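You operate a simulated robot arm through the tools that you are given. There is no shell and no other tool.

Carry out the task below with a simulated robot arm. There is one attempt and no reset: what you move stays moved.

## Task
Ready the bowl former for a 150 C lot.
Fine: switch it on, tray with the violet bowl back to the wide dark mat, slide in, CLEAR pressed once; wait for READY; the other trays stay.

Only the result counts: the job must be done as asked and must still hold three seconds after the hand-in. Knocking over, shifting, dropping, spilling or breaking anything else fails it.

## Robot
A 7-joint arm with a two-finger parallel gripper, fixed in place. Base frame: the origin is on the floor under the middle of its stand, x ahead of it, y to its left, z up. Units: m, degrees, N and s.
With the tool pointing down near the work surface it reaches from about 0.36 to 0.76 m from the base axis. Its first joint turns from -143.0 to 143.0 degrees. Payload 3 kg.
The TCP is the grasp point between the finger pads, 0.03 m short of the fingertips. In the tool frame z runs along the fingers and y along their closing line. The gripper opens to 0.094 m. The fingers are 0.028 m wide and 0.01 m thick; the gripper's body (0.05 by 0.096 m) begins 0.055 m behind the TCP.
Orientation is that of the tool frame in the base frame, as a unit quaternion [x, y, z, w]. With the fingers straight down and closing along the base's y, the tool's x points along the base's -x, its y along +y and its z along -z.

## Interface
- The arm moves only by the tool play_rows. Its argument "targets" is a list of rows, each a list of 3 entries, a list of its own where there are three numbers: the gripper command, from -1 (shut) to 1 (fully open), values between in proportion, then the shift along the tool's x, y, z in m, then the turn, a rotation vector about the tool's x, y, z in degrees. In form: [[fingers, [x, y, z], [rx, ry, rz]], ...]. A call has 1 to 20 rows; each row shifts and turns the commanded pose from where the row before left it, along the tool's axes as they then stand. A row lasts 0.2 s, in which the tool goes at most 0.05 m and 8.6 degrees; a call with a longer step from one row to the next is refused whole, and so is a gripper value outside its range. A pose out of reach is approached as far as the arm can. The call stops where the force on the tool passes 90 N (or 10 N more than at its start, if that is more) or the arm is blocked; 0.2 s more then pass. Each finger travels about 0.045 m/s and halts on what it meets, pressing with about 41 N; the grip force reading is that of the motor and also rises with nothing between the fingers. The clock runs only during rows and for 0.2 s after the last one: add rows that do not move to give the fingers time. It gives the time, the measured TCP pose, the force on the tool (base axes), the opening and the grip force at its end, in the units of the frame above (readings bear some noise), with the torque about the TCP (base axes, N m) and any sound that the robot's microphone picked up.
- Cameras (640 x 400 px; columns grow to the right, rows downward): "scene" is fixed at [0.2214, 0.6514, 1.3942]; the picture's right is [-0.73, -0.69, 0.00], its down [-0.36, 0.38, -0.85] and it looks along [0.58, -0.62, -0.53] (base axes); focal length 331 px, centre (320, 200). "wrist" rides on the gripper at [0.076, 0.014, -0.102] in the tool frame; the picture's right is [-0.18, 0.98, 0.00], its down [-0.75, -0.14, -0.64] and it looks along [-0.63, -0.12, 0.77] (tool axes); focal length 243 px, centre (320, 200). There is no depth. A picture from a camera that has moved, and an enlarged one, comes with that camera's place and axes in the base frame and with its lens.
- camera(camera): a new picture of that camera. The clock stands still meanwhile.
- lift_body(by): moves the trunk up (or, below 0, down) by that many m; the arm rides with it, the base frame stays. It gives what a move gives, with no picture.
- close_up(camera, box): a new picture of the part [left, top, right, bottom] of that camera's present view, enlarged. The clock stands still meanwhile.
- job_done(): hands the job in; it is judged then, once.

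Places have to be worked out from the pictures, the camera data and where the tool is seen. Open the gripper and draw the arm clear of the work before you hand the job in, unless the task says otherwise.

The tools are called after "Request:" as a command line: name --argument value ..., lists and objects as JSON in quotes. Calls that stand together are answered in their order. play_rows: Moves the arm, as the interface text tells. Its arguments: {"type":"object","properties":{"targets":{"type":"array"}},"required":["targets"]} The other tools are called the same way: lift_body (by) moves the trunk up or down; camera (camera) takes a picture; close_up (camera, box) takes an enlarged picture of a part of a camera's view; job_done () hands the job in.

At the start:

```text
clock: 0.0
tool_pos: [0.5265, -0.025, 1.1498]
tool_rot: [-0.001, 1.0, 0.0, -0.001]
wrist_force: [0.1, -0.1, 0.4]
torque: [0.0, -0.02, 0.01]
opening: 0.0938
gripper_force: 0.0
trunk travel left (down, up): [-0.125, 0.265]
```

scene: 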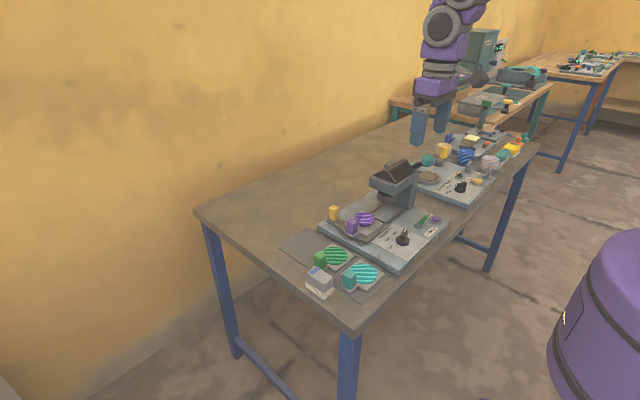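
wrist: 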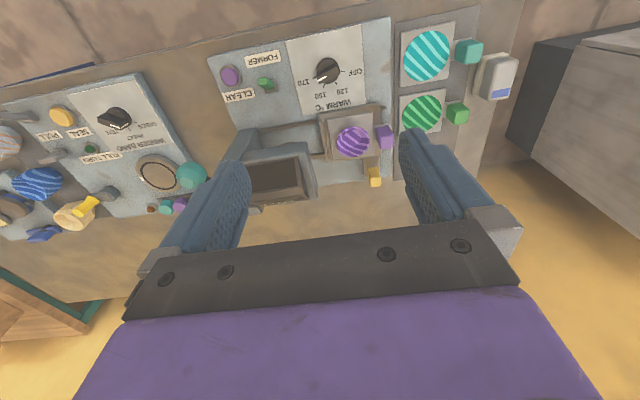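

I'll start by looking closer at the bowl former, its knob, tray and buttons in both cameras.

Request:
close_up --camera "scene" --box '[260, 140, 480, 310]'

Request:
close_up --camera "wrist" --box '[200, 0, 530, 220]'

Request:
close_up --camera "wrist" --box '[0, 60, 220, 260]'

```text
2.35 times, centred on (370, 225) of scene
camera zoom: at [0.2214, 0.6514, 1.3942], right [-0.73, -0.69, 0.0], down [-0.36, 0.38, -0.85], along [0.58, -0.62, -0.53], focal length 779 px, centre (202, 141)
```

zoom: 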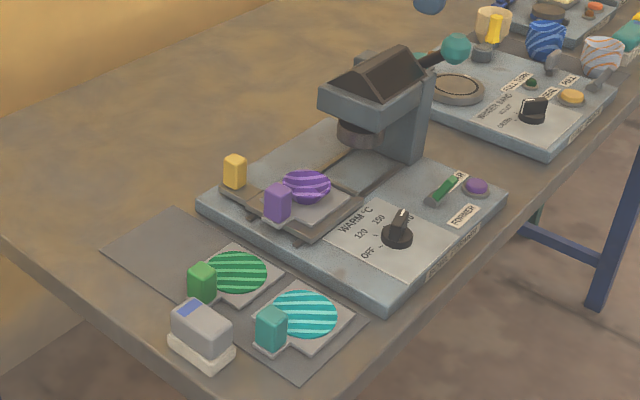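

```text
1.82 times, centred on (365, 110) of wrist
camera zoom: at [0.4523, -0.0105, 1.2536], right [0.18, 0.98, 0.0], down [0.75, -0.14, 0.64], along [0.63, -0.12, -0.77], focal length 441 px, centre (238, 364)
```

zoom: 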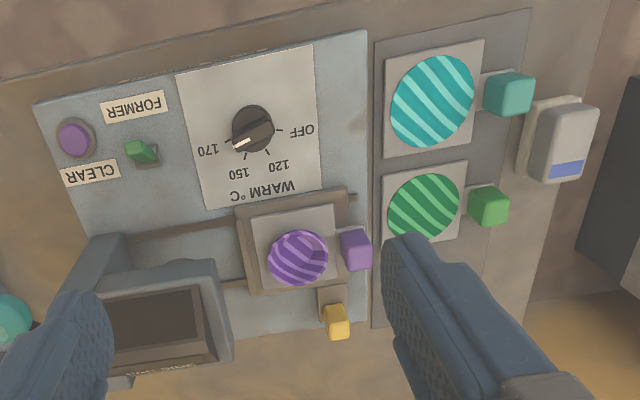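

```text
2.00 times, centred on (110, 160) of wrist
camera zoom: at [0.4523, -0.0105, 1.2536], right [0.18, 0.98, 0.0], down [0.75, -0.14, 0.64], along [0.63, -0.12, -0.77], focal length 485 px, centre (740, 280)
```

zoom: 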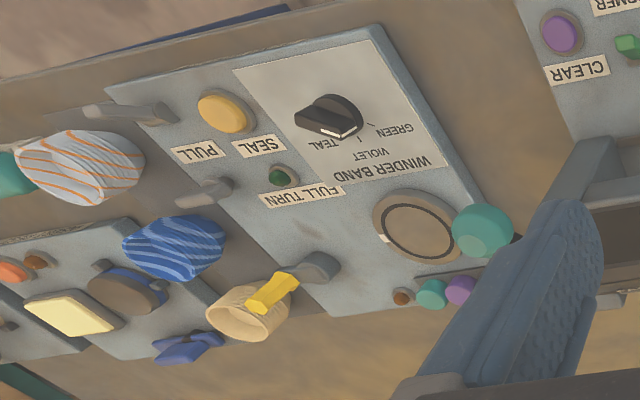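

The former sits at about the middle of the view, with a dial (OFF/120/150/170), a green switch-like part, a violet CLEAR button and a carriage with a yellow handle. I take tighter close-ups to read the details.

Request:
close_up --camera "wrist" --box '[290, 30, 400, 120]'

Request:
close_up --camera "wrist" --box '[210, 40, 300, 110]'

Request:
close_up --camera "wrist" --box '[230, 110, 410, 220]'

Request:
close_up --camera "scene" --box '[370, 200, 450, 270]'

Request:
close_up --camera "scene" --box '[320, 150, 430, 250]'

Request:
close_up --camera "scene" --box '[270, 215, 400, 305]'

```text
4.44 times, centred on (345, 75) of wrist
camera zoom: at [0.4523, -0.0105, 1.2536], right [0.18, 0.98, 0.0], down [0.75, -0.14, 0.64], along [0.63, -0.12, -0.77], focal length 1078 px, centre (209, 756)
```

zoom: 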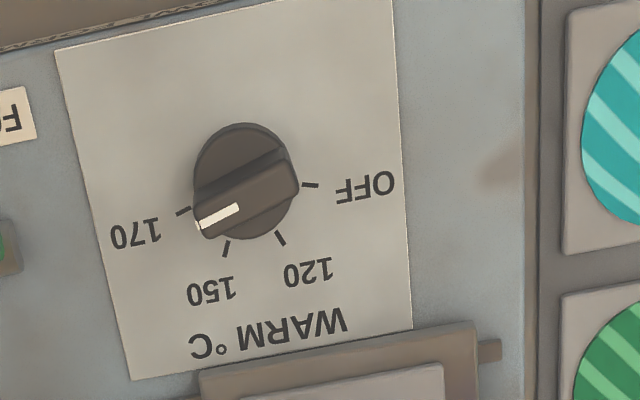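

```text
5.71 times, centred on (255, 75) of wrist
camera zoom: at [0.4523, -0.0105, 1.2536], right [0.18, 0.98, 0.0], down [0.75, -0.14, 0.64], along [0.63, -0.12, -0.77], focal length 1386 px, centre (691, 914)
```

zoom: 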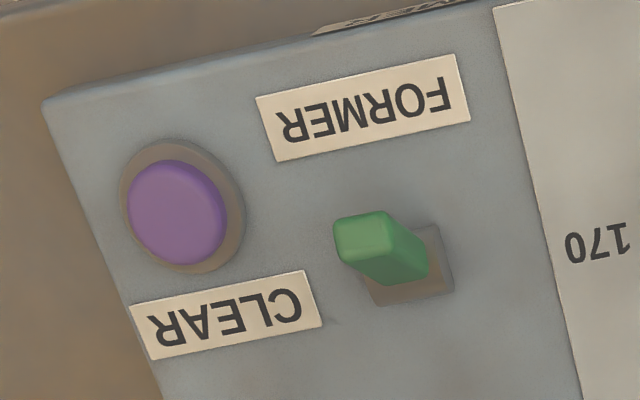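

```text
3.56 times, centred on (320, 165) of wrist
camera zoom: at [0.4523, -0.0105, 1.2536], right [0.18, 0.98, 0.0], down [0.75, -0.14, 0.64], along [0.63, -0.12, -0.77], focal length 863 px, centre (320, 324)
```

zoom: 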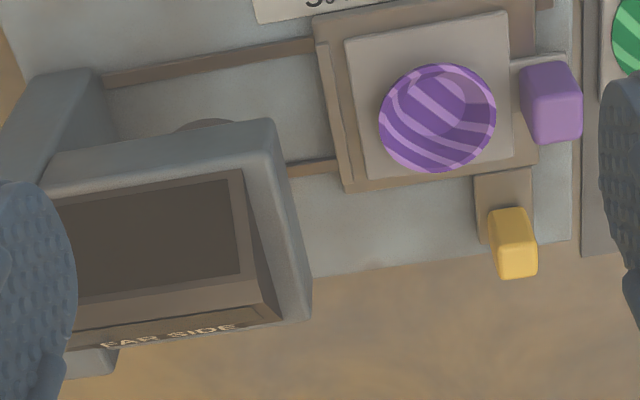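

```text
5.71 times, centred on (410, 235) of scene
camera zoom: at [0.2214, 0.6514, 1.3942], right [-0.73, -0.69, 0.0], down [-0.36, 0.38, -0.85], along [0.58, -0.62, -0.53], focal length 1892 px, centre (-194, 0)
```

zoom: 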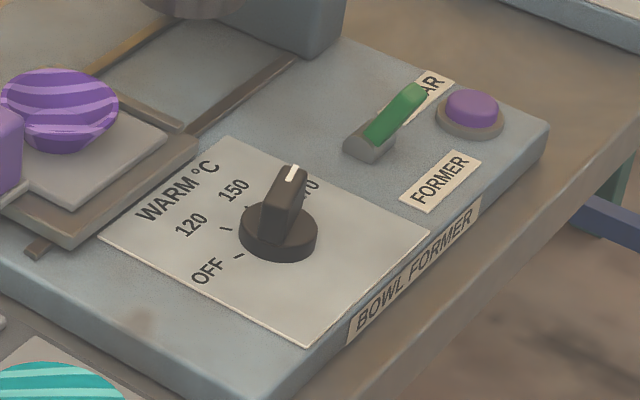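

```text
4.00 times, centred on (375, 200) of scene
camera zoom: at [0.2214, 0.6514, 1.3942], right [-0.73, -0.69, 0.0], down [-0.36, 0.38, -0.85], along [0.58, -0.62, -0.53], focal length 1324 px, centre (100, 200)
```

zoom: 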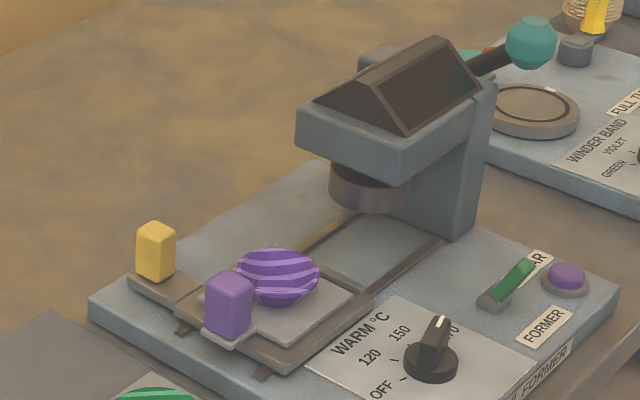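

```text
4.44 times, centred on (335, 260) of scene
camera zoom: at [0.2214, 0.6514, 1.3942], right [-0.73, -0.69, 0.0], down [-0.36, 0.38, -0.85], along [0.58, -0.62, -0.53], focal length 1472 px, centre (253, -67)
```

zoom: 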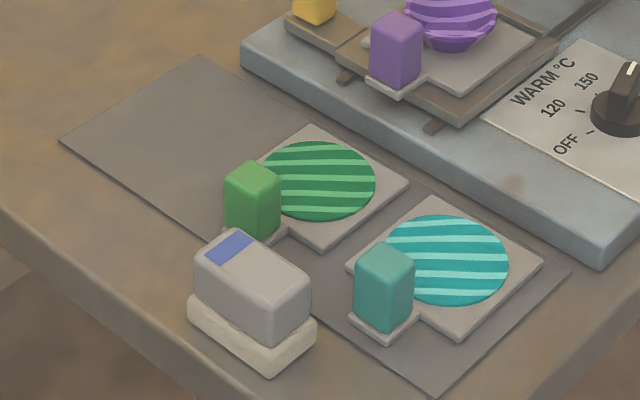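

Triangulating gives: knob ≈ (0.542, -0.014, 0.825), CLEAR top ≈ (0.522, -0.170, 0.828), lever tip ≈ (0.532, -0.113, 0.862) leaning toward the robot, mat surface z ≈ 0.798 spanning x 0.505–0.80, y 0.094–0.215. I check the head's panels for where the display is.

Request:
close_up --camera "wrist" --box '[235, 140, 325, 215]'

Request:
close_up --camera "scene" --box '[360, 150, 430, 195]'

Request:
close_up --camera "scene" --box '[400, 100, 560, 210]'

```text
5.33 times, centred on (280, 178) of wrist
camera zoom: at [0.4523, -0.0105, 1.2536], right [0.18, 0.98, 0.0], down [0.75, -0.14, 0.64], along [0.63, -0.12, -0.77], focal length 1294 px, centre (533, 320)
```

zoom: 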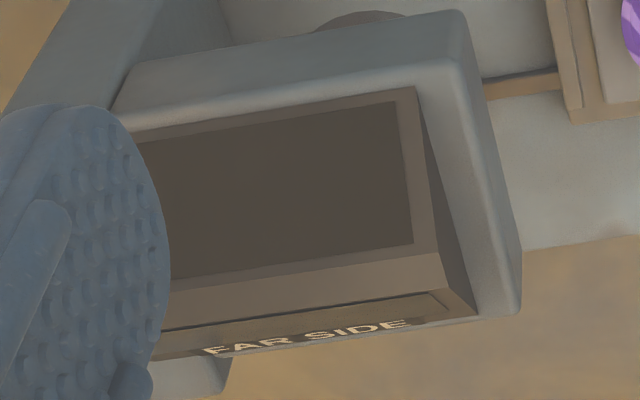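

```text
8.89 times, centred on (395, 172) of scene
camera zoom: at [0.2214, 0.6514, 1.3942], right [-0.73, -0.69, 0.0], down [-0.36, 0.38, -0.85], along [0.58, -0.62, -0.53], focal length 2943 px, centre (-347, 444)
```

zoom: 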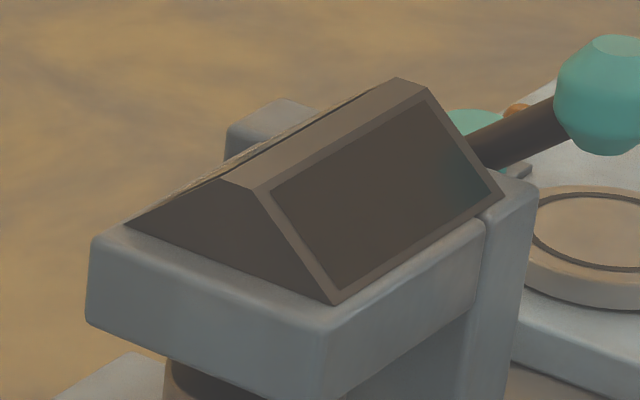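

```text
3.64 times, centred on (480, 155) of scene
camera zoom: at [0.2214, 0.6514, 1.3942], right [-0.73, -0.69, 0.0], down [-0.36, 0.38, -0.85], along [0.58, -0.62, -0.53], focal length 1204 px, centre (-262, 364)
```

zoom: 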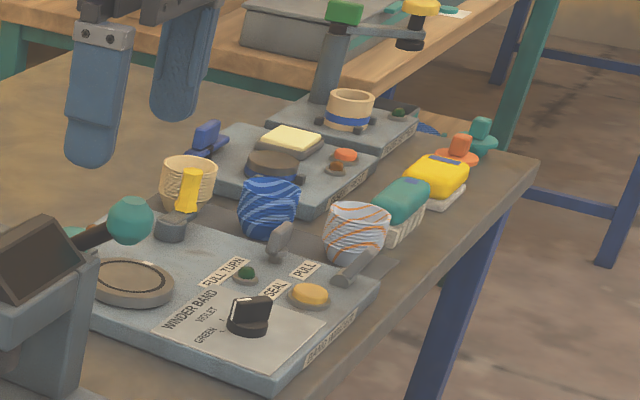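

The near-side panel on the head is the (dark) display. I lower the wrist over the knob area for a sharper look, staying well clear at TCP z ≈ 0.97.

Request:
play_rows --targets '[[1, [0.006, 0.002, 0.036], [0, 0, 0]], [1, [0.006, 0.002, 0.036], [0, 0, 0]], [1, [0.006, 0.002, 0.036], [0, 0, 0]], [1, [0.006, 0.002, 0.036], [0, 0, 0]], [1, [0.006, 0.002, 0.036], [0, 0, 0]], [1, [0, 0, 0], [0, 0, 0]]]'

Request:
camera --camera "wrist"

Request:
camera --camera "scene"

```text
clock: 1.4
tool_pos: [0.4964, -0.0134, 0.9709]
tool_rot: [-0.001, 1.0, 0.001, 0.0]
wrist_force: [-0.3, 0.2, 0.3]
torque: [-0.05, 0.01, -0.03]
opening: 0.094
gripper_force: 0.1
trunk travel left (down, up): [-0.125, 0.265]
```

```text
taken
camera wrist: at [0.4203, 0.0003, 1.0742], right [0.18, 0.98, 0.0], down [0.75, -0.14, 0.64], along [0.63, -0.12, -0.77], focal length 243 px, centre (320, 200)
```

wrist: 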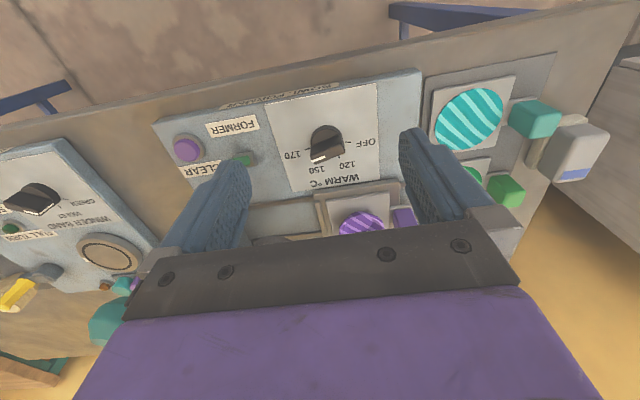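

```text
taken
```

scene: 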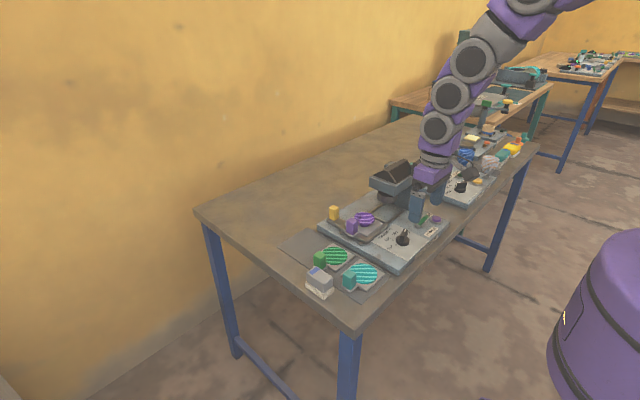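

The knob and panel are visible between the fingers. I zoom into the knob, lever and button for precise geometry.

Request:
close_up --camera "wrist" --box '[270, 90, 390, 195]'

Request:
close_up --camera "wrist" --box '[150, 100, 290, 190]'

Request:
close_up --camera "wrist" --box '[420, 60, 620, 220]'

```text
3.81 times, centred on (330, 142) of wrist
camera zoom: at [0.4203, 0.0003, 1.0742], right [0.18, 0.98, 0.0], down [0.75, -0.14, 0.64], along [0.63, -0.12, -0.77], focal length 924 px, centre (282, 419)
```

zoom: 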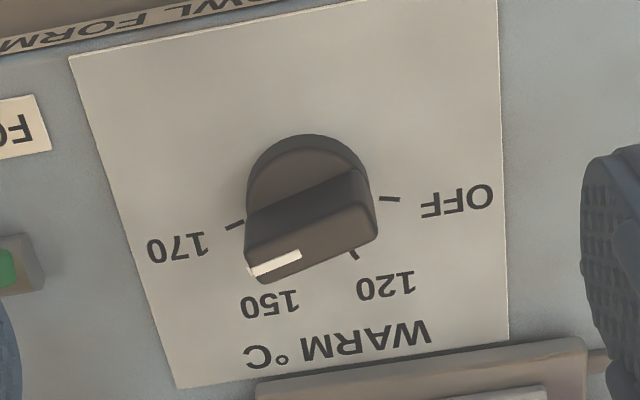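

```text
4.44 times, centred on (220, 145) of wrist
camera zoom: at [0.4203, 0.0003, 1.0742], right [0.18, 0.98, 0.0], down [0.75, -0.14, 0.64], along [0.63, -0.12, -0.77], focal length 1078 px, centre (764, 444)
```

zoom: 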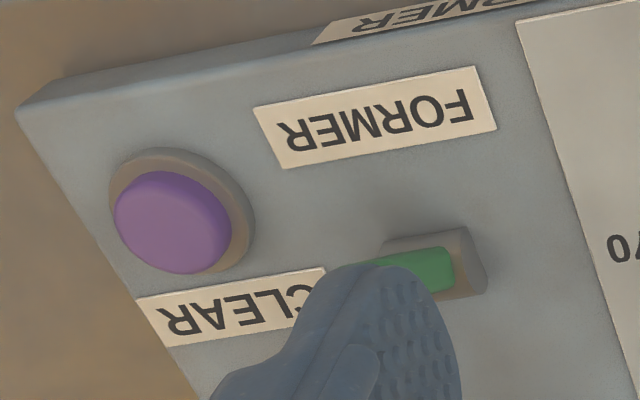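

```text
2.50 times, centred on (520, 140) of wrist
camera zoom: at [0.4203, 0.0003, 1.0742], right [0.18, 0.98, 0.0], down [0.75, -0.14, 0.64], along [0.63, -0.12, -0.77], focal length 606 px, centre (-180, 350)
```

zoom: 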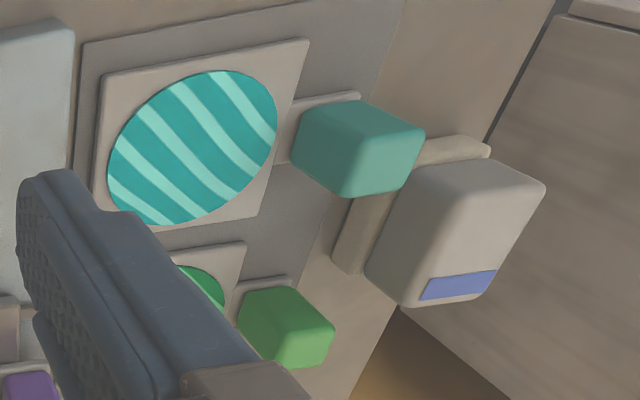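

Refined: knob centre ≈ (0.542, -0.0145), its grip bar z ≈ 0.835–0.854, pointing at 170 (-76° from +x); 150 is 50° further counter-clockwise. The lever leans toward the robot (off). I turn the gripper 76° so it closes across the knob bar.

Request:
play_rows --targets '[[1, [0, 0, 0], [0, 0, 8.45]], [1, [0, 0, 0], [0, 0, 8.45]], [1, [0, 0, 0], [0, 0, 8.45]], [1, [0, 0, 0], [0, 0, 8.45]], [1, [0, 0, 0], [0, 0, 8.45]], [1, [0, 0, 0], [0, 0, 8.45]], [1, [0, 0, 0], [0, 0, 8.45]], [1, [0, 0, 0], [0, 0, 8.45]], [1, [0, 0, 0], [0, 0, 8.45]], [1, [0, 0, 0], [0, 0, 0]]]'

Request:
camera --camera "wrist"

```text
clock: 3.6
tool_pos: [0.4967, -0.0145, 0.9705]
tool_rot: [0.617, 0.787, 0.0, 0.0]
wrist_force: [-0.1, 0.3, 0.7]
torque: [-0.03, -0.01, -0.02]
opening: 0.094
gripper_force: 0.1
trunk travel left (down, up): [-0.125, 0.265]
```

```text
taken
camera wrist: at [0.4926, 0.063, 1.0746], right [1.0, 0.06, 0.0], down [0.04, -0.77, 0.64], along [0.04, -0.64, -0.77], focal length 243 px, centre (320, 200)
```

wrist: 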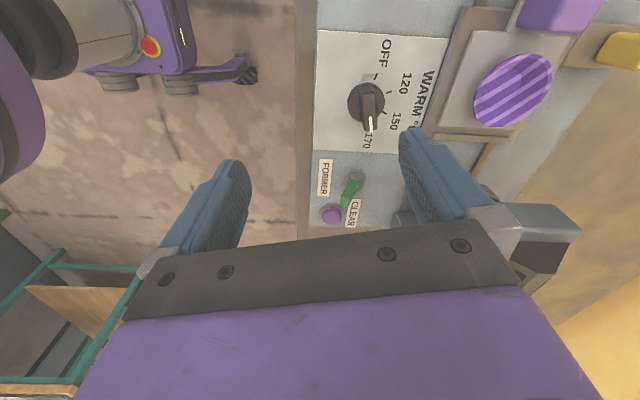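

The gripper now closes at 14° from x. I zoom in to re-triangulate the knob from this second wrist viewpoint before descending.

Request:
close_up --camera "wrist" --box '[310, 30, 450, 160]'

Request:
close_up --camera "wrist" --box '[300, 140, 410, 240]'

Request:
close_up --camera "wrist" --box '[420, 0, 640, 160]'

```text
3.08 times, centred on (380, 95) of wrist
camera zoom: at [0.4926, 0.063, 1.0746], right [1.0, 0.06, 0.0], down [0.04, -0.77, 0.64], along [0.04, -0.64, -0.77], focal length 746 px, centre (135, 523)
```

zoom: 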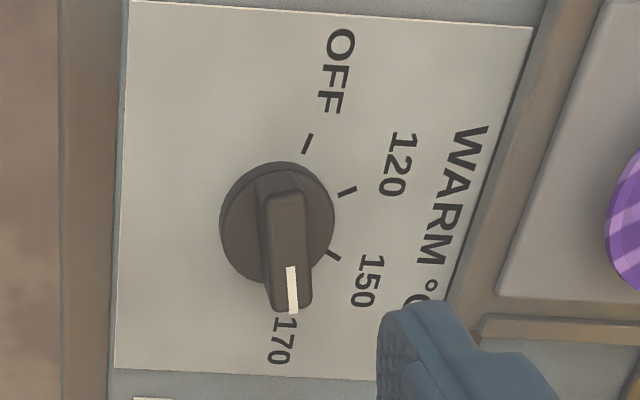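

```text
4.00 times, centred on (355, 190) of wrist
camera zoom: at [0.4926, 0.063, 1.0746], right [1.0, 0.06, 0.0], down [0.04, -0.77, 0.64], along [0.04, -0.64, -0.77], focal length 970 px, centre (180, 240)
```

zoom: 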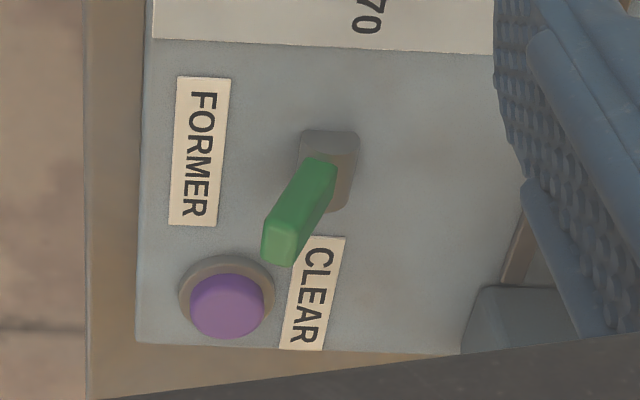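

```text
2.50 times, centred on (530, 80) of wrist
camera zoom: at [0.4926, 0.063, 1.0746], right [1.0, 0.06, 0.0], down [0.04, -0.77, 0.64], along [0.04, -0.64, -0.77], focal length 606 px, centre (-205, 500)
```

zoom: 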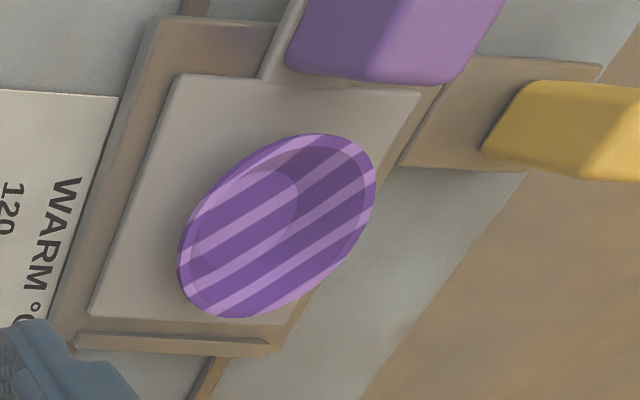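

Two viewpoints agree: knob centre (0.5427, -0.0146), bar at -75°. I partly close the gripper, move above the knob and descend so the fingertips straddle the bar (TCP z ≈ 0.868).

Request:
play_rows --targets '[[-0.1, [-0.0055, 0.0223, 0], [0, 0, 0]], [-0.1, [-0.0055, 0.0224, 0], [0, 0, 0]], [-0.1, [0, 0, 0.02], [0, 0, 0]], [-0.1, [0, 0, 0.02], [0, 0, 0]], [-0.1, [0, 0, 0.02], [0, 0, 0]], [-0.1, [0, 0, 0.01], [0, 0, 0]], [-0.1, [0, 0, 0], [0, 0, 0]]]'

Request:
camera --camera "wrist"

Request:
close_up --camera "scene" --box '[360, 170, 460, 260]'

```text
clock: 5.2
tool_pos: [0.544, -0.0148, 0.9006]
tool_rot: [0.616, 0.788, -0.001, 0.0]
wrist_force: [0.4, -0.1, 0.0]
torque: [0.03, -0.01, 0.01]
opening: 0.0423
gripper_force: 0.1
trunk travel left (down, up): [-0.125, 0.265]
```

```text
taken
camera wrist: at [0.539, 0.0625, 1.0035], right [1.0, 0.06, 0.0], down [0.05, -0.77, 0.64], along [0.04, -0.64, -0.77], focal length 243 px, centre (320, 200)
```

wrist: 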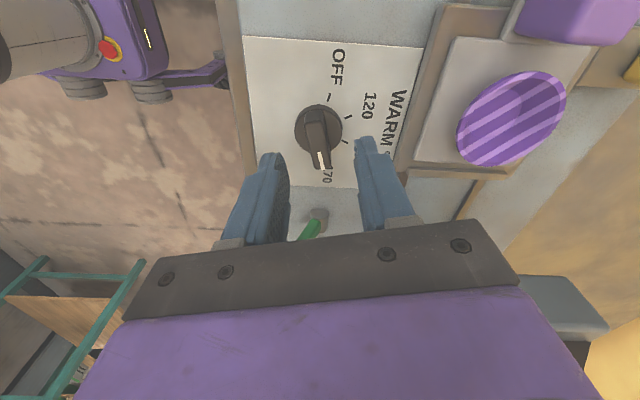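

```text
4.44 times, centred on (410, 215) of scene
camera zoom: at [0.2214, 0.6514, 1.3942], right [-0.73, -0.69, 0.0], down [-0.36, 0.38, -0.85], along [0.58, -0.62, -0.53], focal length 1472 px, centre (-80, 133)
```

zoom: 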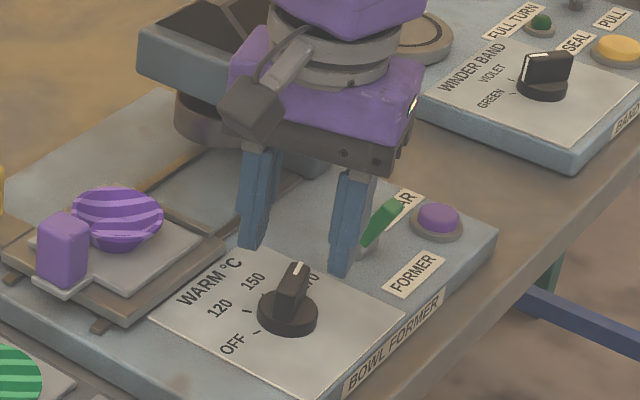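

The fingers are straddling the knob, well aligned. I descend the last 33 mm and close on the bar.

Request:
play_rows --targets '[[-0.1, [0, -0.001, 0.012], [0, 0, 0]], [-0.1, [0, 0, 0.012], [0, 0, 0]], [-0.1, [0, 0, 0.008], [0, 0, 0]], [-0.1, [0, 0, 0], [0, 0, 0]], [-0.5, [0, 0, 0], [0, 0, 0]], [-0.8, [0, 0, 0], [0, 0, 0]], [-0.8, [0, 0, 0], [0, 0, 0]], [-0.8, [0, 0, 0], [0, 0, 0]], [-0.8, [0, 0, 0], [0, 0, 0]]]'

Request:
close_up --camera "scene" --box '[360, 170, 460, 260]'

Request:
close_up --camera "wrist" --box '[220, 80, 420, 240]'

```text
clock: 7.2
tool_pos: [0.5415, -0.0152, 0.8681]
tool_rot: [0.615, 0.789, -0.001, 0.0]
wrist_force: [-0.8, 0.2, -1.0]
torque: [0.13, 0.08, 1.27]
opening: 0.013
gripper_force: 45.3
trunk travel left (down, up): [-0.125, 0.265]
```

```text
4.44 times, centred on (410, 215) of scene
camera zoom: at [0.2214, 0.6514, 1.3942], right [-0.73, -0.69, 0.0], down [-0.36, 0.38, -0.85], along [0.58, -0.62, -0.53], focal length 1472 px, centre (-80, 133)
```

zoom: 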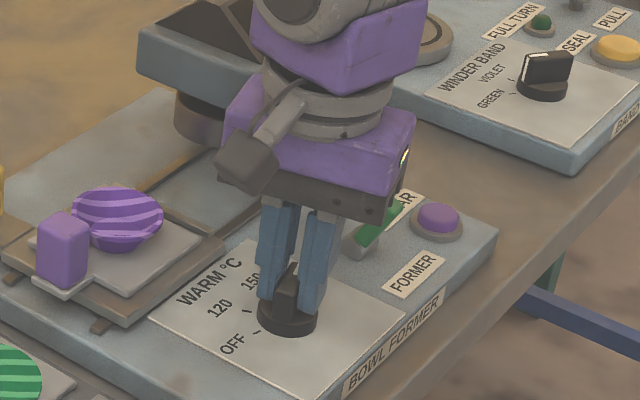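

```text
2.50 times, centred on (320, 160) of wrist
camera zoom: at [0.5378, 0.0623, 0.9716], right [1.0, 0.06, 0.0], down [0.05, -0.76, 0.64], along [0.04, -0.64, -0.77], focal length 606 px, centre (320, 300)
```

zoom: 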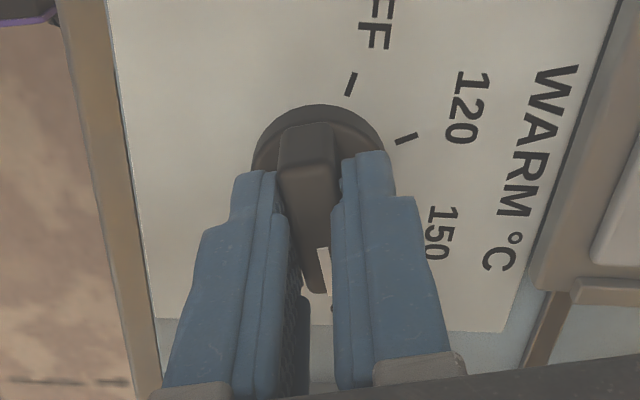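

The grip on the knob bar is solid (opening 0.013, 45 N). I turn it 50° counter-clockwise about the knob axis toward 150.

Request:
play_rows --targets '[[-0.8, [0, 0, 0], [0, 0, -5]], [-0.8, [0, 0, 0], [0, 0, -5]], [-0.8, [0, 0, 0], [0, 0, -5]], [-0.8, [0, 0, 0], [0, 0, -5]], [-0.8, [0, 0, 0], [0, 0, -5]], [-0.8, [0, 0, 0], [0, 0, -5]], [-0.8, [0, 0, 0], [0, 0, -5]], [-0.8, [0, 0, 0], [0, 0, -5]], [-0.8, [0, 0, 0], [0, 0, -5]], [-0.8, [0, 0, 0], [0, 0, -5]], [-0.8, [0, 0, 0], [0, 0, 0]]]'

Request:
close_up --camera "scene" --box '[360, 170, 460, 260]'

Request:
close_up --camera "wrist" --box '[220, 80, 420, 240]'

```text
clock: 9.6
tool_pos: [0.5436, -0.0144, 0.8672]
tool_rot: [0.224, 0.975, 0.0, 0.0]
wrist_force: [2.8, -1.8, -8.9]
torque: [-0.63, -1.28, 0.0]
opening: 0.0131
gripper_force: 45.2
trunk travel left (down, up): [-0.125, 0.265]
```

```text
4.44 times, centred on (410, 215) of scene
camera zoom: at [0.2214, 0.6514, 1.3942], right [-0.73, -0.69, 0.0], down [-0.36, 0.38, -0.85], along [0.58, -0.62, -0.53], focal length 1472 px, centre (-80, 133)
```

zoom: 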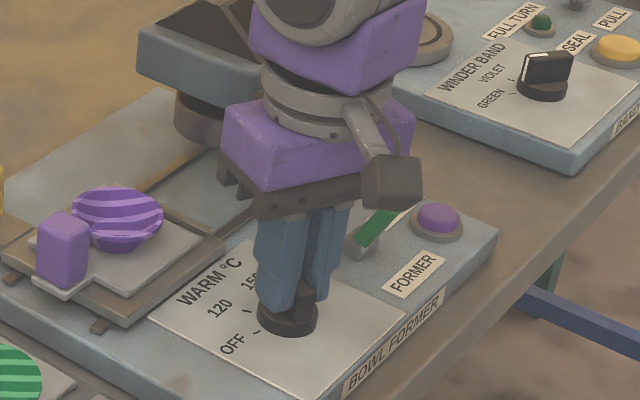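

```text
2.50 times, centred on (320, 160) of wrist
camera zoom: at [0.4803, 0.0312, 0.9716], right [0.6, 0.8, 0.0], down [0.62, -0.46, 0.64], along [0.52, -0.38, -0.77], focal length 606 px, centre (320, 300)
```

zoom: 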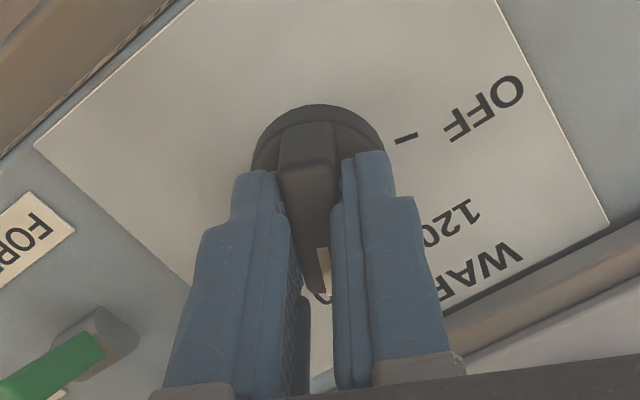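

The knob followed the full 50° (tool y now at 64°) and the torsion is zero. I open, rise straight up and look at the pointer.

Request:
play_rows --targets '[[-0.4, [0, 0, 0], [0, 0, 0]], [-0.1, [0, 0, 0], [0, 0, 0]], [-0.1, [0, 0, 0], [0, 0, 0]], [-0.1, [0, 0, -0.015], [0, 0, 0]], [-0.1, [0, 0, -0.03], [0, 0, 0]], [-0.1, [0, 0, -0.04], [0, 0, 0]], [-0.1, [0.025, 0, -0.02], [0, 0, 0]], [-0.1, [0, 0, 0], [0, 0, 0]]]'

Request:
camera --camera "wrist"

Request:
close_up --camera "wrist" --box '[240, 60, 400, 180]'

Request:
close_up --camera "scene" --box '[360, 190, 460, 260]'

```text
clock: 11.4
tool_pos: [0.5206, -0.0031, 0.9733]
tool_rot: [0.224, 0.975, -0.001, 0.0]
wrist_force: [-0.5, -0.1, -0.7]
torque: [-0.02, 0.01, -0.02]
opening: 0.0425
gripper_force: 0.0
trunk travel left (down, up): [-0.125, 0.265]
```

```text
taken
camera wrist: at [0.4587, 0.0433, 1.0773], right [0.6, 0.8, 0.0], down [0.62, -0.46, 0.64], along [0.52, -0.38, -0.77], focal length 243 px, centre (320, 200)
```

wrist: 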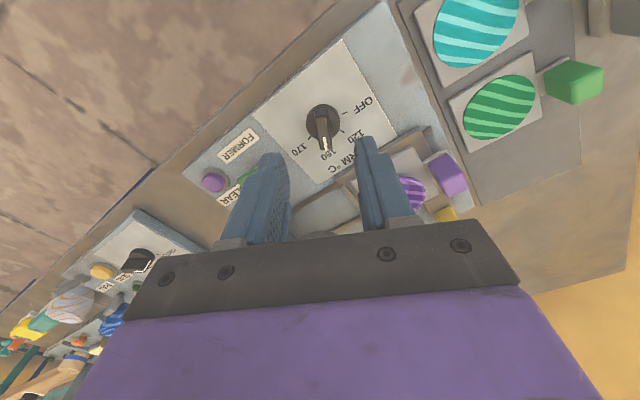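

```text
3.33 times, centred on (320, 120) of wrist
camera zoom: at [0.4587, 0.0433, 1.0773], right [0.6, 0.8, 0.0], down [0.62, -0.46, 0.64], along [0.52, -0.38, -0.77], focal length 809 px, centre (320, 467)
```

zoom: 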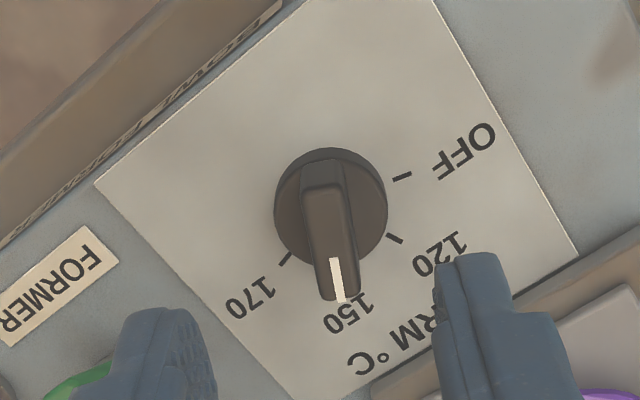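

```text
5.71 times, centred on (410, 225) of scene
camera zoom: at [0.2214, 0.6514, 1.3942], right [-0.73, -0.69, 0.0], down [-0.36, 0.38, -0.85], along [0.58, -0.62, -0.53], focal length 1892 px, centre (-194, 57)
```

zoom: 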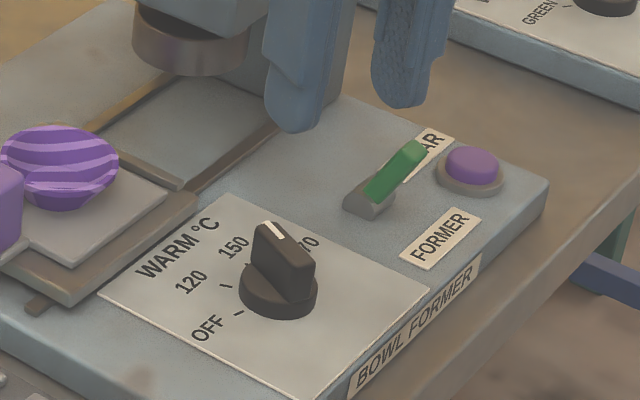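

The pointer now sits on 150. Next I rotate back to closing along y, shut the fingers, and move in front (robot side) of the lever at about (0.495, -0.113), still high.

Request:
play_rows --targets '[[-1, [0, 0, 0], [0, 0, -6.5]], [-1, [0, 0, 0], [0, 0, -6.5]], [-1, [0, 0, 0], [0, 0, -6.5]], [-1, [0, 0, 0], [0, 0, -6.4]], [-1, [0.0087, -0.0367, 0.005], [0, 0, 0]], [-1, [0.0087, -0.0367, 0.005], [0, 0, 0]], [-1, [0.0087, -0.0367, 0.005], [0, 0, 0]], [-1, [0, 0, 0], [0, 0, 0]]]'

Request:
camera --camera "wrist"

Request:
close_up --camera "wrist" --box '[240, 60, 400, 180]'

Request:
close_up --camera "scene" --box '[360, 170, 460, 260]'

```text
clock: 13.2
tool_pos: [0.4944, -0.113, 0.9594]
tool_rot: [0.0, 1.0, 0.001, 0.0]
wrist_force: [-0.2, -0.1, 0.1]
torque: [-0.01, 0.03, -0.01]
opening: 0.0001
gripper_force: 33.4
trunk travel left (down, up): [-0.125, 0.265]
```

```text
taken
camera wrist: at [0.4183, -0.0987, 1.0632], right [0.19, 0.98, 0.0], down [0.75, -0.14, 0.64], along [0.63, -0.12, -0.77], focal length 243 px, centre (320, 200)
```

wrist: 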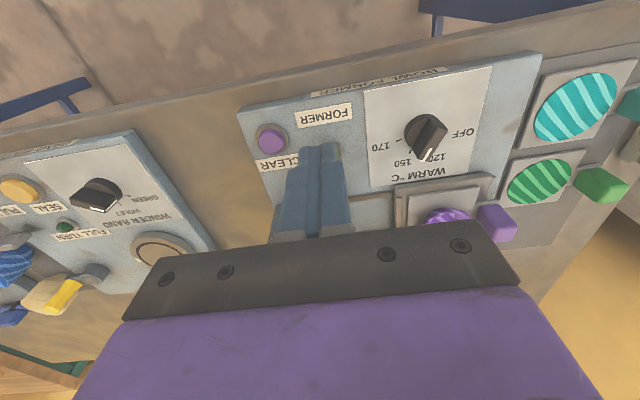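

```text
3.33 times, centred on (320, 120) of wrist
camera zoom: at [0.4183, -0.0987, 1.0632], right [0.19, 0.98, 0.0], down [0.75, -0.14, 0.64], along [0.63, -0.12, -0.77], focal length 809 px, centre (320, 467)
```

zoom: 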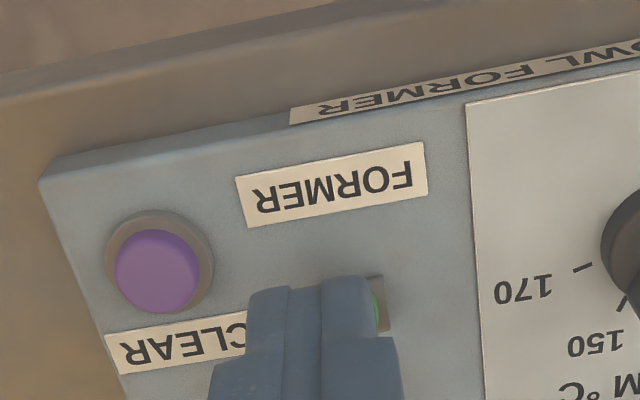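

```text
4.44 times, centred on (410, 215) of scene
camera zoom: at [0.2214, 0.6514, 1.3942], right [-0.73, -0.69, 0.0], down [-0.36, 0.38, -0.85], along [0.58, -0.62, -0.53], focal length 1472 px, centre (-80, 133)
```

zoom: 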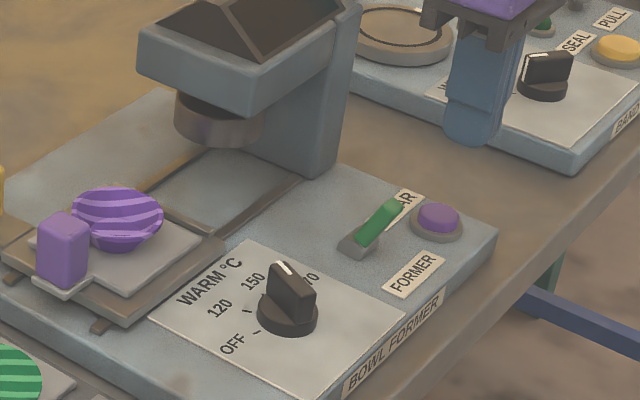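

The closed fingers hang in front of the lever (lever tip ≈ (0.532, -0.115, 0.862)). I lower the fingertips to z ≈ 0.848 on its robot side, then check clearance.

Request:
play_rows --targets '[[-1, [0, -0.001, 0.03], [0, 0, 0]], [-1, [0, 0, 0.03], [0, 0, 0]], [-1, [0, 0, 0.021], [0, 0, 0]], [-1, [0, 0, 0], [0, 0, 0]]]'

Request:
close_up --camera "scene" --box '[380, 170, 480, 250]'

Request:
close_up --camera "wrist" --box '[240, 80, 400, 200]'

```text
clock: 14.2
tool_pos: [0.4932, -0.1157, 0.8769]
tool_rot: [0.001, 1.0, 0.0, 0.0]
wrist_force: [0.1, -0.1, -0.1]
torque: [0.02, 0.05, 0.02]
opening: 0.0
gripper_force: 33.3
trunk travel left (down, up): [-0.125, 0.265]
```

```text
5.00 times, centred on (430, 210) of scene
camera zoom: at [0.2214, 0.6514, 1.3942], right [-0.73, -0.69, 0.0], down [-0.36, 0.38, -0.85], along [0.58, -0.62, -0.53], focal length 1656 px, centre (-230, 150)
```

zoom: 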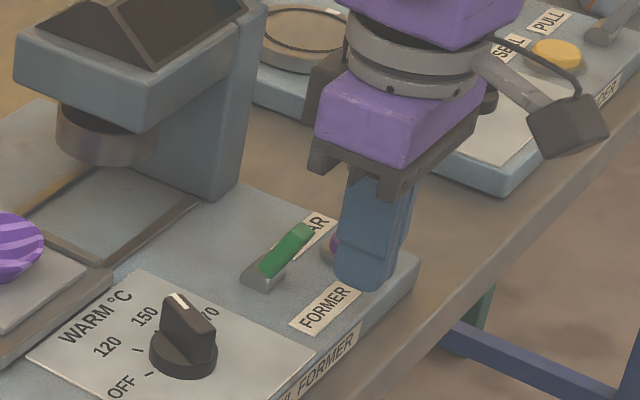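

```text
3.33 times, centred on (320, 140) of wrist
camera zoom: at [0.4172, -0.1004, 0.981], right [0.19, 0.98, 0.0], down [0.75, -0.14, 0.64], along [0.63, -0.12, -0.77], focal length 809 px, centre (320, 400)
```

zoom: 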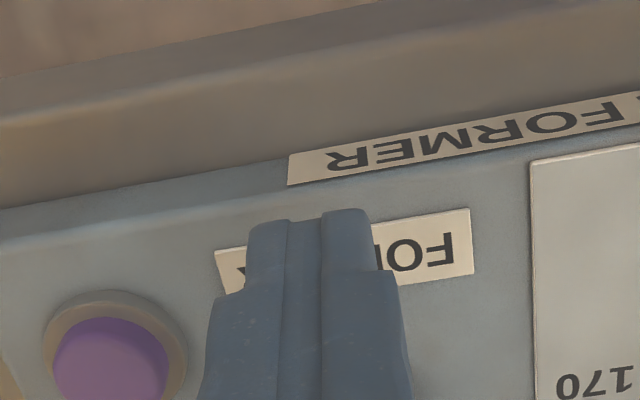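

The fingers are on the robot side of the lever, clear of the button. I push in +x gently to throw the lever.

Request:
play_rows --targets '[[-1, [-0.01, 0, 0], [0, 0, 0]], [-1, [-0.01, 0, 0], [0, 0, 0]], [-1, [-0.008, 0, 0], [0, 0, 0]], [-1, [-0.008, 0, 0], [0, 0, 0]], [-1, [-0.006, 0, 0], [0, 0, 0]], [-1, [0, 0, 0], [0, 0, 0]]]'

Request:
close_up --camera "scene" --box '[360, 150, 480, 250]'

```text
clock: 15.6
tool_pos: [0.5356, -0.1162, 0.8779]
tool_rot: [0.001, 1.0, -0.001, 0.0]
wrist_force: [-0.1, -0.2, -0.2]
torque: [0.0, 0.02, -0.02]
opening: 0.0
gripper_force: 32.9
trunk travel left (down, up): [-0.125, 0.265]
heard: click
```

```text
4.00 times, centred on (420, 200) of scene
camera zoom: at [0.2214, 0.6514, 1.3942], right [-0.73, -0.69, 0.0], down [-0.36, 0.38, -0.85], along [0.58, -0.62, -0.53], focal length 1324 px, centre (-80, 200)
```

zoom: 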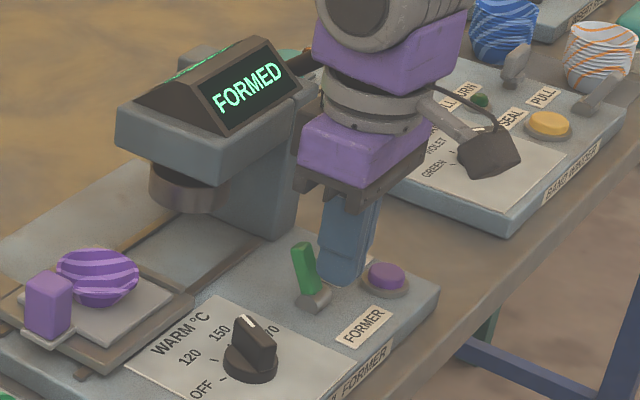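

Click heard: the lever is thrown and the display shows "FORMED", so it's on. I back off toward the robot, rise, and turn the gripper 90° for the tray handle.

Request:
play_rows --targets '[[-1, [0.03, 0, 0], [0, 0, 0]], [-1, [0.02, 0, -0.02], [0, 0, 0]], [-1, [0, 0, -0.04], [0, 0, 0]], [-1, [0, 0, -0.04], [0, 0, 0]], [-0.5, [0, 0.02, -0.04], [0, 0, 8.5]], [0, [0, 0, -0.03], [0, 0, 8.5]], [0, [0, 0, 0], [0, 0, 8.5]], [0, [0, 0, 0], [0, 0, 8.5]], [0, [0, 0, 0], [0, 0, 8.5]], [0, [0, 0, 0], [0, 0, 8.5]], [0, [0, 0, 0], [0, 0, 8.5]], [0, [0, 0, 0], [0, 0, 8.5]], [0, [0, 0, 0], [0, 0, 8.5]], [0, [0, 0, 0], [0, 0, 8.5]], [0, [0, 0, 0], [0, 0, 5]], [0, [0, 0, 0], [0, 0, 0]]]'

Request:
close_up --camera "scene" --box '[300, 140, 480, 260]'

Request:
camera --camera "wrist"

```text
clock: 19.0
tool_pos: [0.4847, -0.0956, 1.0488]
tool_rot: [0.708, 0.706, 0.0, 0.0]
wrist_force: [-0.2, 0.6, 0.1]
torque: [-0.01, -0.02, -0.03]
opening: 0.0468
gripper_force: 0.0
trunk travel left (down, up): [-0.125, 0.265]
```

```text
3.33 times, centred on (390, 200) of scene
camera zoom: at [0.2214, 0.6514, 1.3942], right [-0.73, -0.69, 0.0], down [-0.36, 0.38, -0.85], along [0.58, -0.62, -0.53], focal length 1104 px, centre (87, 200)
```

zoom: 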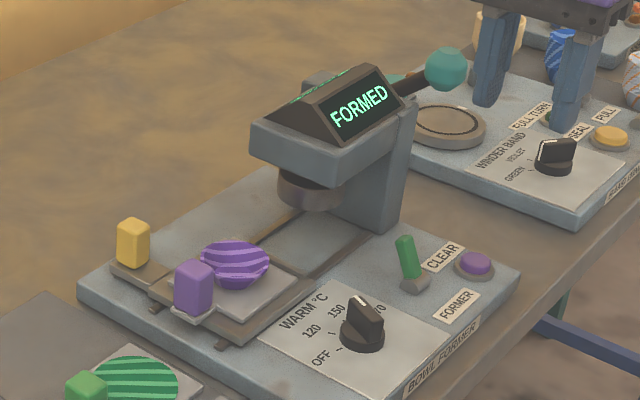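

```text
taken
camera wrist: at [0.4998, -0.0192, 1.1511], right [0.98, -0.19, 0.0], down [-0.14, -0.75, 0.64], along [-0.12, -0.63, -0.77], focal length 243 px, centre (320, 200)
```

wrist: 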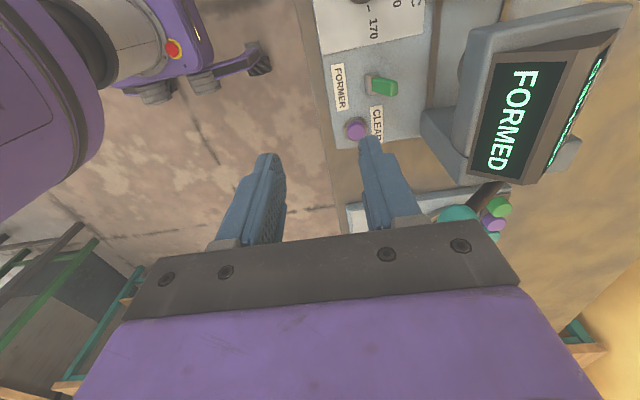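

"FORMED" is lit. Now I go around the head (y first, then x) to view the tray handle from above at about (0.64, 0.03, 1.02).

Request:
play_rows --targets '[[0, [0.042, 0, 0], [0, 0, 0]], [0, [0.042, 0, 0], [0, 0, 0]], [0, [0.042, 0, 0], [0, 0, 0]], [0, [0, 0.039, 0.01], [0, 0, 0]], [0, [0, 0.039, 0.01], [0, 0, 0]], [0, [0, 0.039, 0.01], [0, 0, 0]], [0, [0, 0.039, 0], [0, 0, 0]], [0, [0, 0, 0], [0, 0, 0]]]'

Request:
camera --camera "wrist"

Request:
close_up --camera "wrist" --box '[220, 0, 420, 160]'

Request:
close_up --camera "scene" --box '[320, 160, 420, 250]'

```text
clock: 20.8
tool_pos: [0.641, 0.032, 1.0174]
tool_rot: [0.707, 0.707, -0.001, 0.001]
wrist_force: [-0.3, -1.3, 0.4]
torque: [-0.03, -0.01, 0.02]
opening: 0.0471
gripper_force: 0.1
trunk travel left (down, up): [-0.125, 0.265]
```

```text
taken
camera wrist: at [0.656, 0.1084, 1.1223], right [0.98, -0.19, 0.0], down [-0.14, -0.75, 0.64], along [-0.12, -0.63, -0.77], focal length 243 px, centre (320, 200)
```

wrist: 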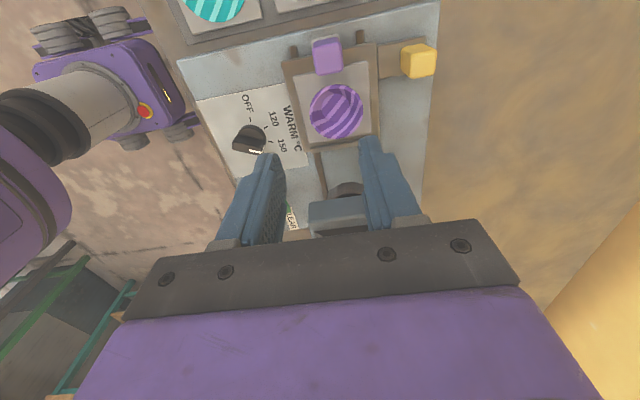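

```text
2.50 times, centred on (320, 80) of wrist
camera zoom: at [0.656, 0.1084, 1.1223], right [0.98, -0.19, 0.0], down [-0.14, -0.75, 0.64], along [-0.12, -0.63, -0.77], focal length 606 px, centre (320, 500)
```

zoom: 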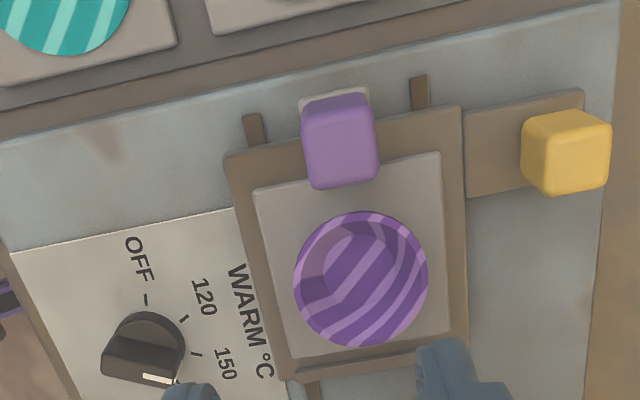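

```text
4.44 times, centred on (370, 205) of scene
camera zoom: at [0.2214, 0.6514, 1.3942], right [-0.73, -0.69, 0.0], down [-0.36, 0.38, -0.85], along [0.58, -0.62, -0.53], focal length 1472 px, centre (98, 178)
```

zoom: 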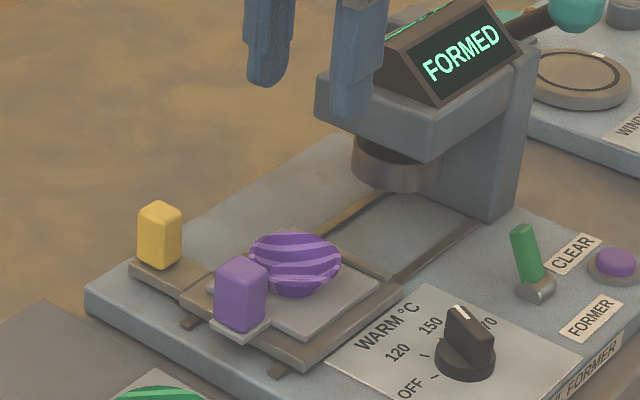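

The tray handle is at x 0.644–0.668, y 0.053–0.075, top z ≈ 0.874; the yellow slide handle is near (0.734, 0.049). I centre over the tray handle at (0.656, 0.067) and come partway down.

Request:
play_rows --targets '[[0, [0.018, 0.008, 0], [0, 0, 0]], [0, [0.017, 0.007, 0], [0, 0, 0]], [0, [0, 0, 0.03], [0, 0, 0]], [0, [0, 0, 0.03], [0, 0, 0]], [0, [0, 0, 0.025], [0, 0, 0]], [0, [0, 0, 0], [0, 0, 0]]]'

Request:
camera --camera "wrist"

Request:
close_up --camera "scene" --box '[310, 160, 420, 260]'

```text
clock: 22.2
tool_pos: [0.6566, 0.0662, 0.9334]
tool_rot: [0.708, 0.707, 0.0, 0.001]
wrist_force: [-0.4, 0.3, -0.1]
torque: [0.02, 0.0, -0.04]
opening: 0.0469
gripper_force: 0.1
trunk travel left (down, up): [-0.125, 0.265]
```

```text
taken
camera wrist: at [0.6713, 0.142, 1.038], right [0.98, -0.19, 0.0], down [-0.14, -0.75, 0.64], along [-0.12, -0.63, -0.77], focal length 243 px, centre (320, 200)
```

wrist: 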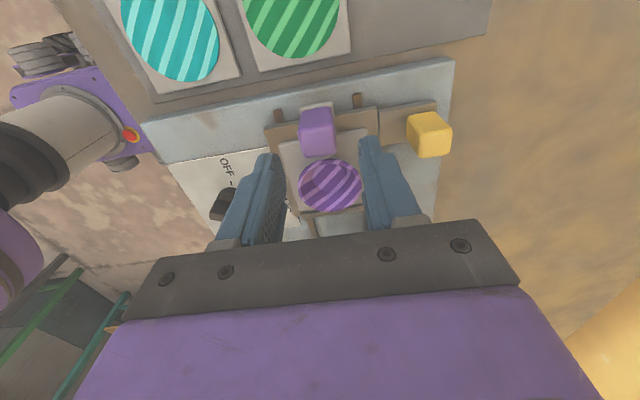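

```text
4.00 times, centred on (365, 210) of scene
camera zoom: at [0.2214, 0.6514, 1.3942], right [-0.73, -0.69, 0.0], down [-0.36, 0.38, -0.85], along [0.58, -0.62, -0.53], focal length 1324 px, centre (140, 160)
```

zoom: 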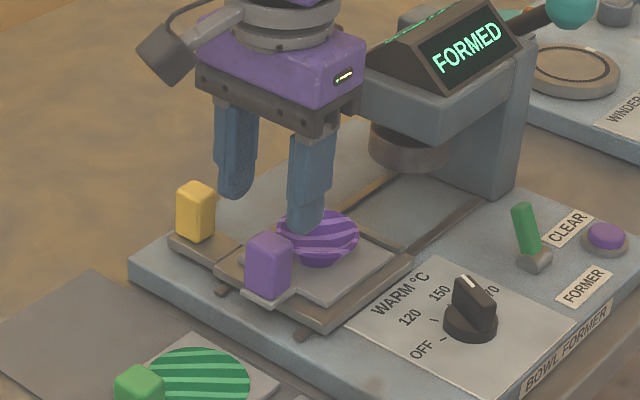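

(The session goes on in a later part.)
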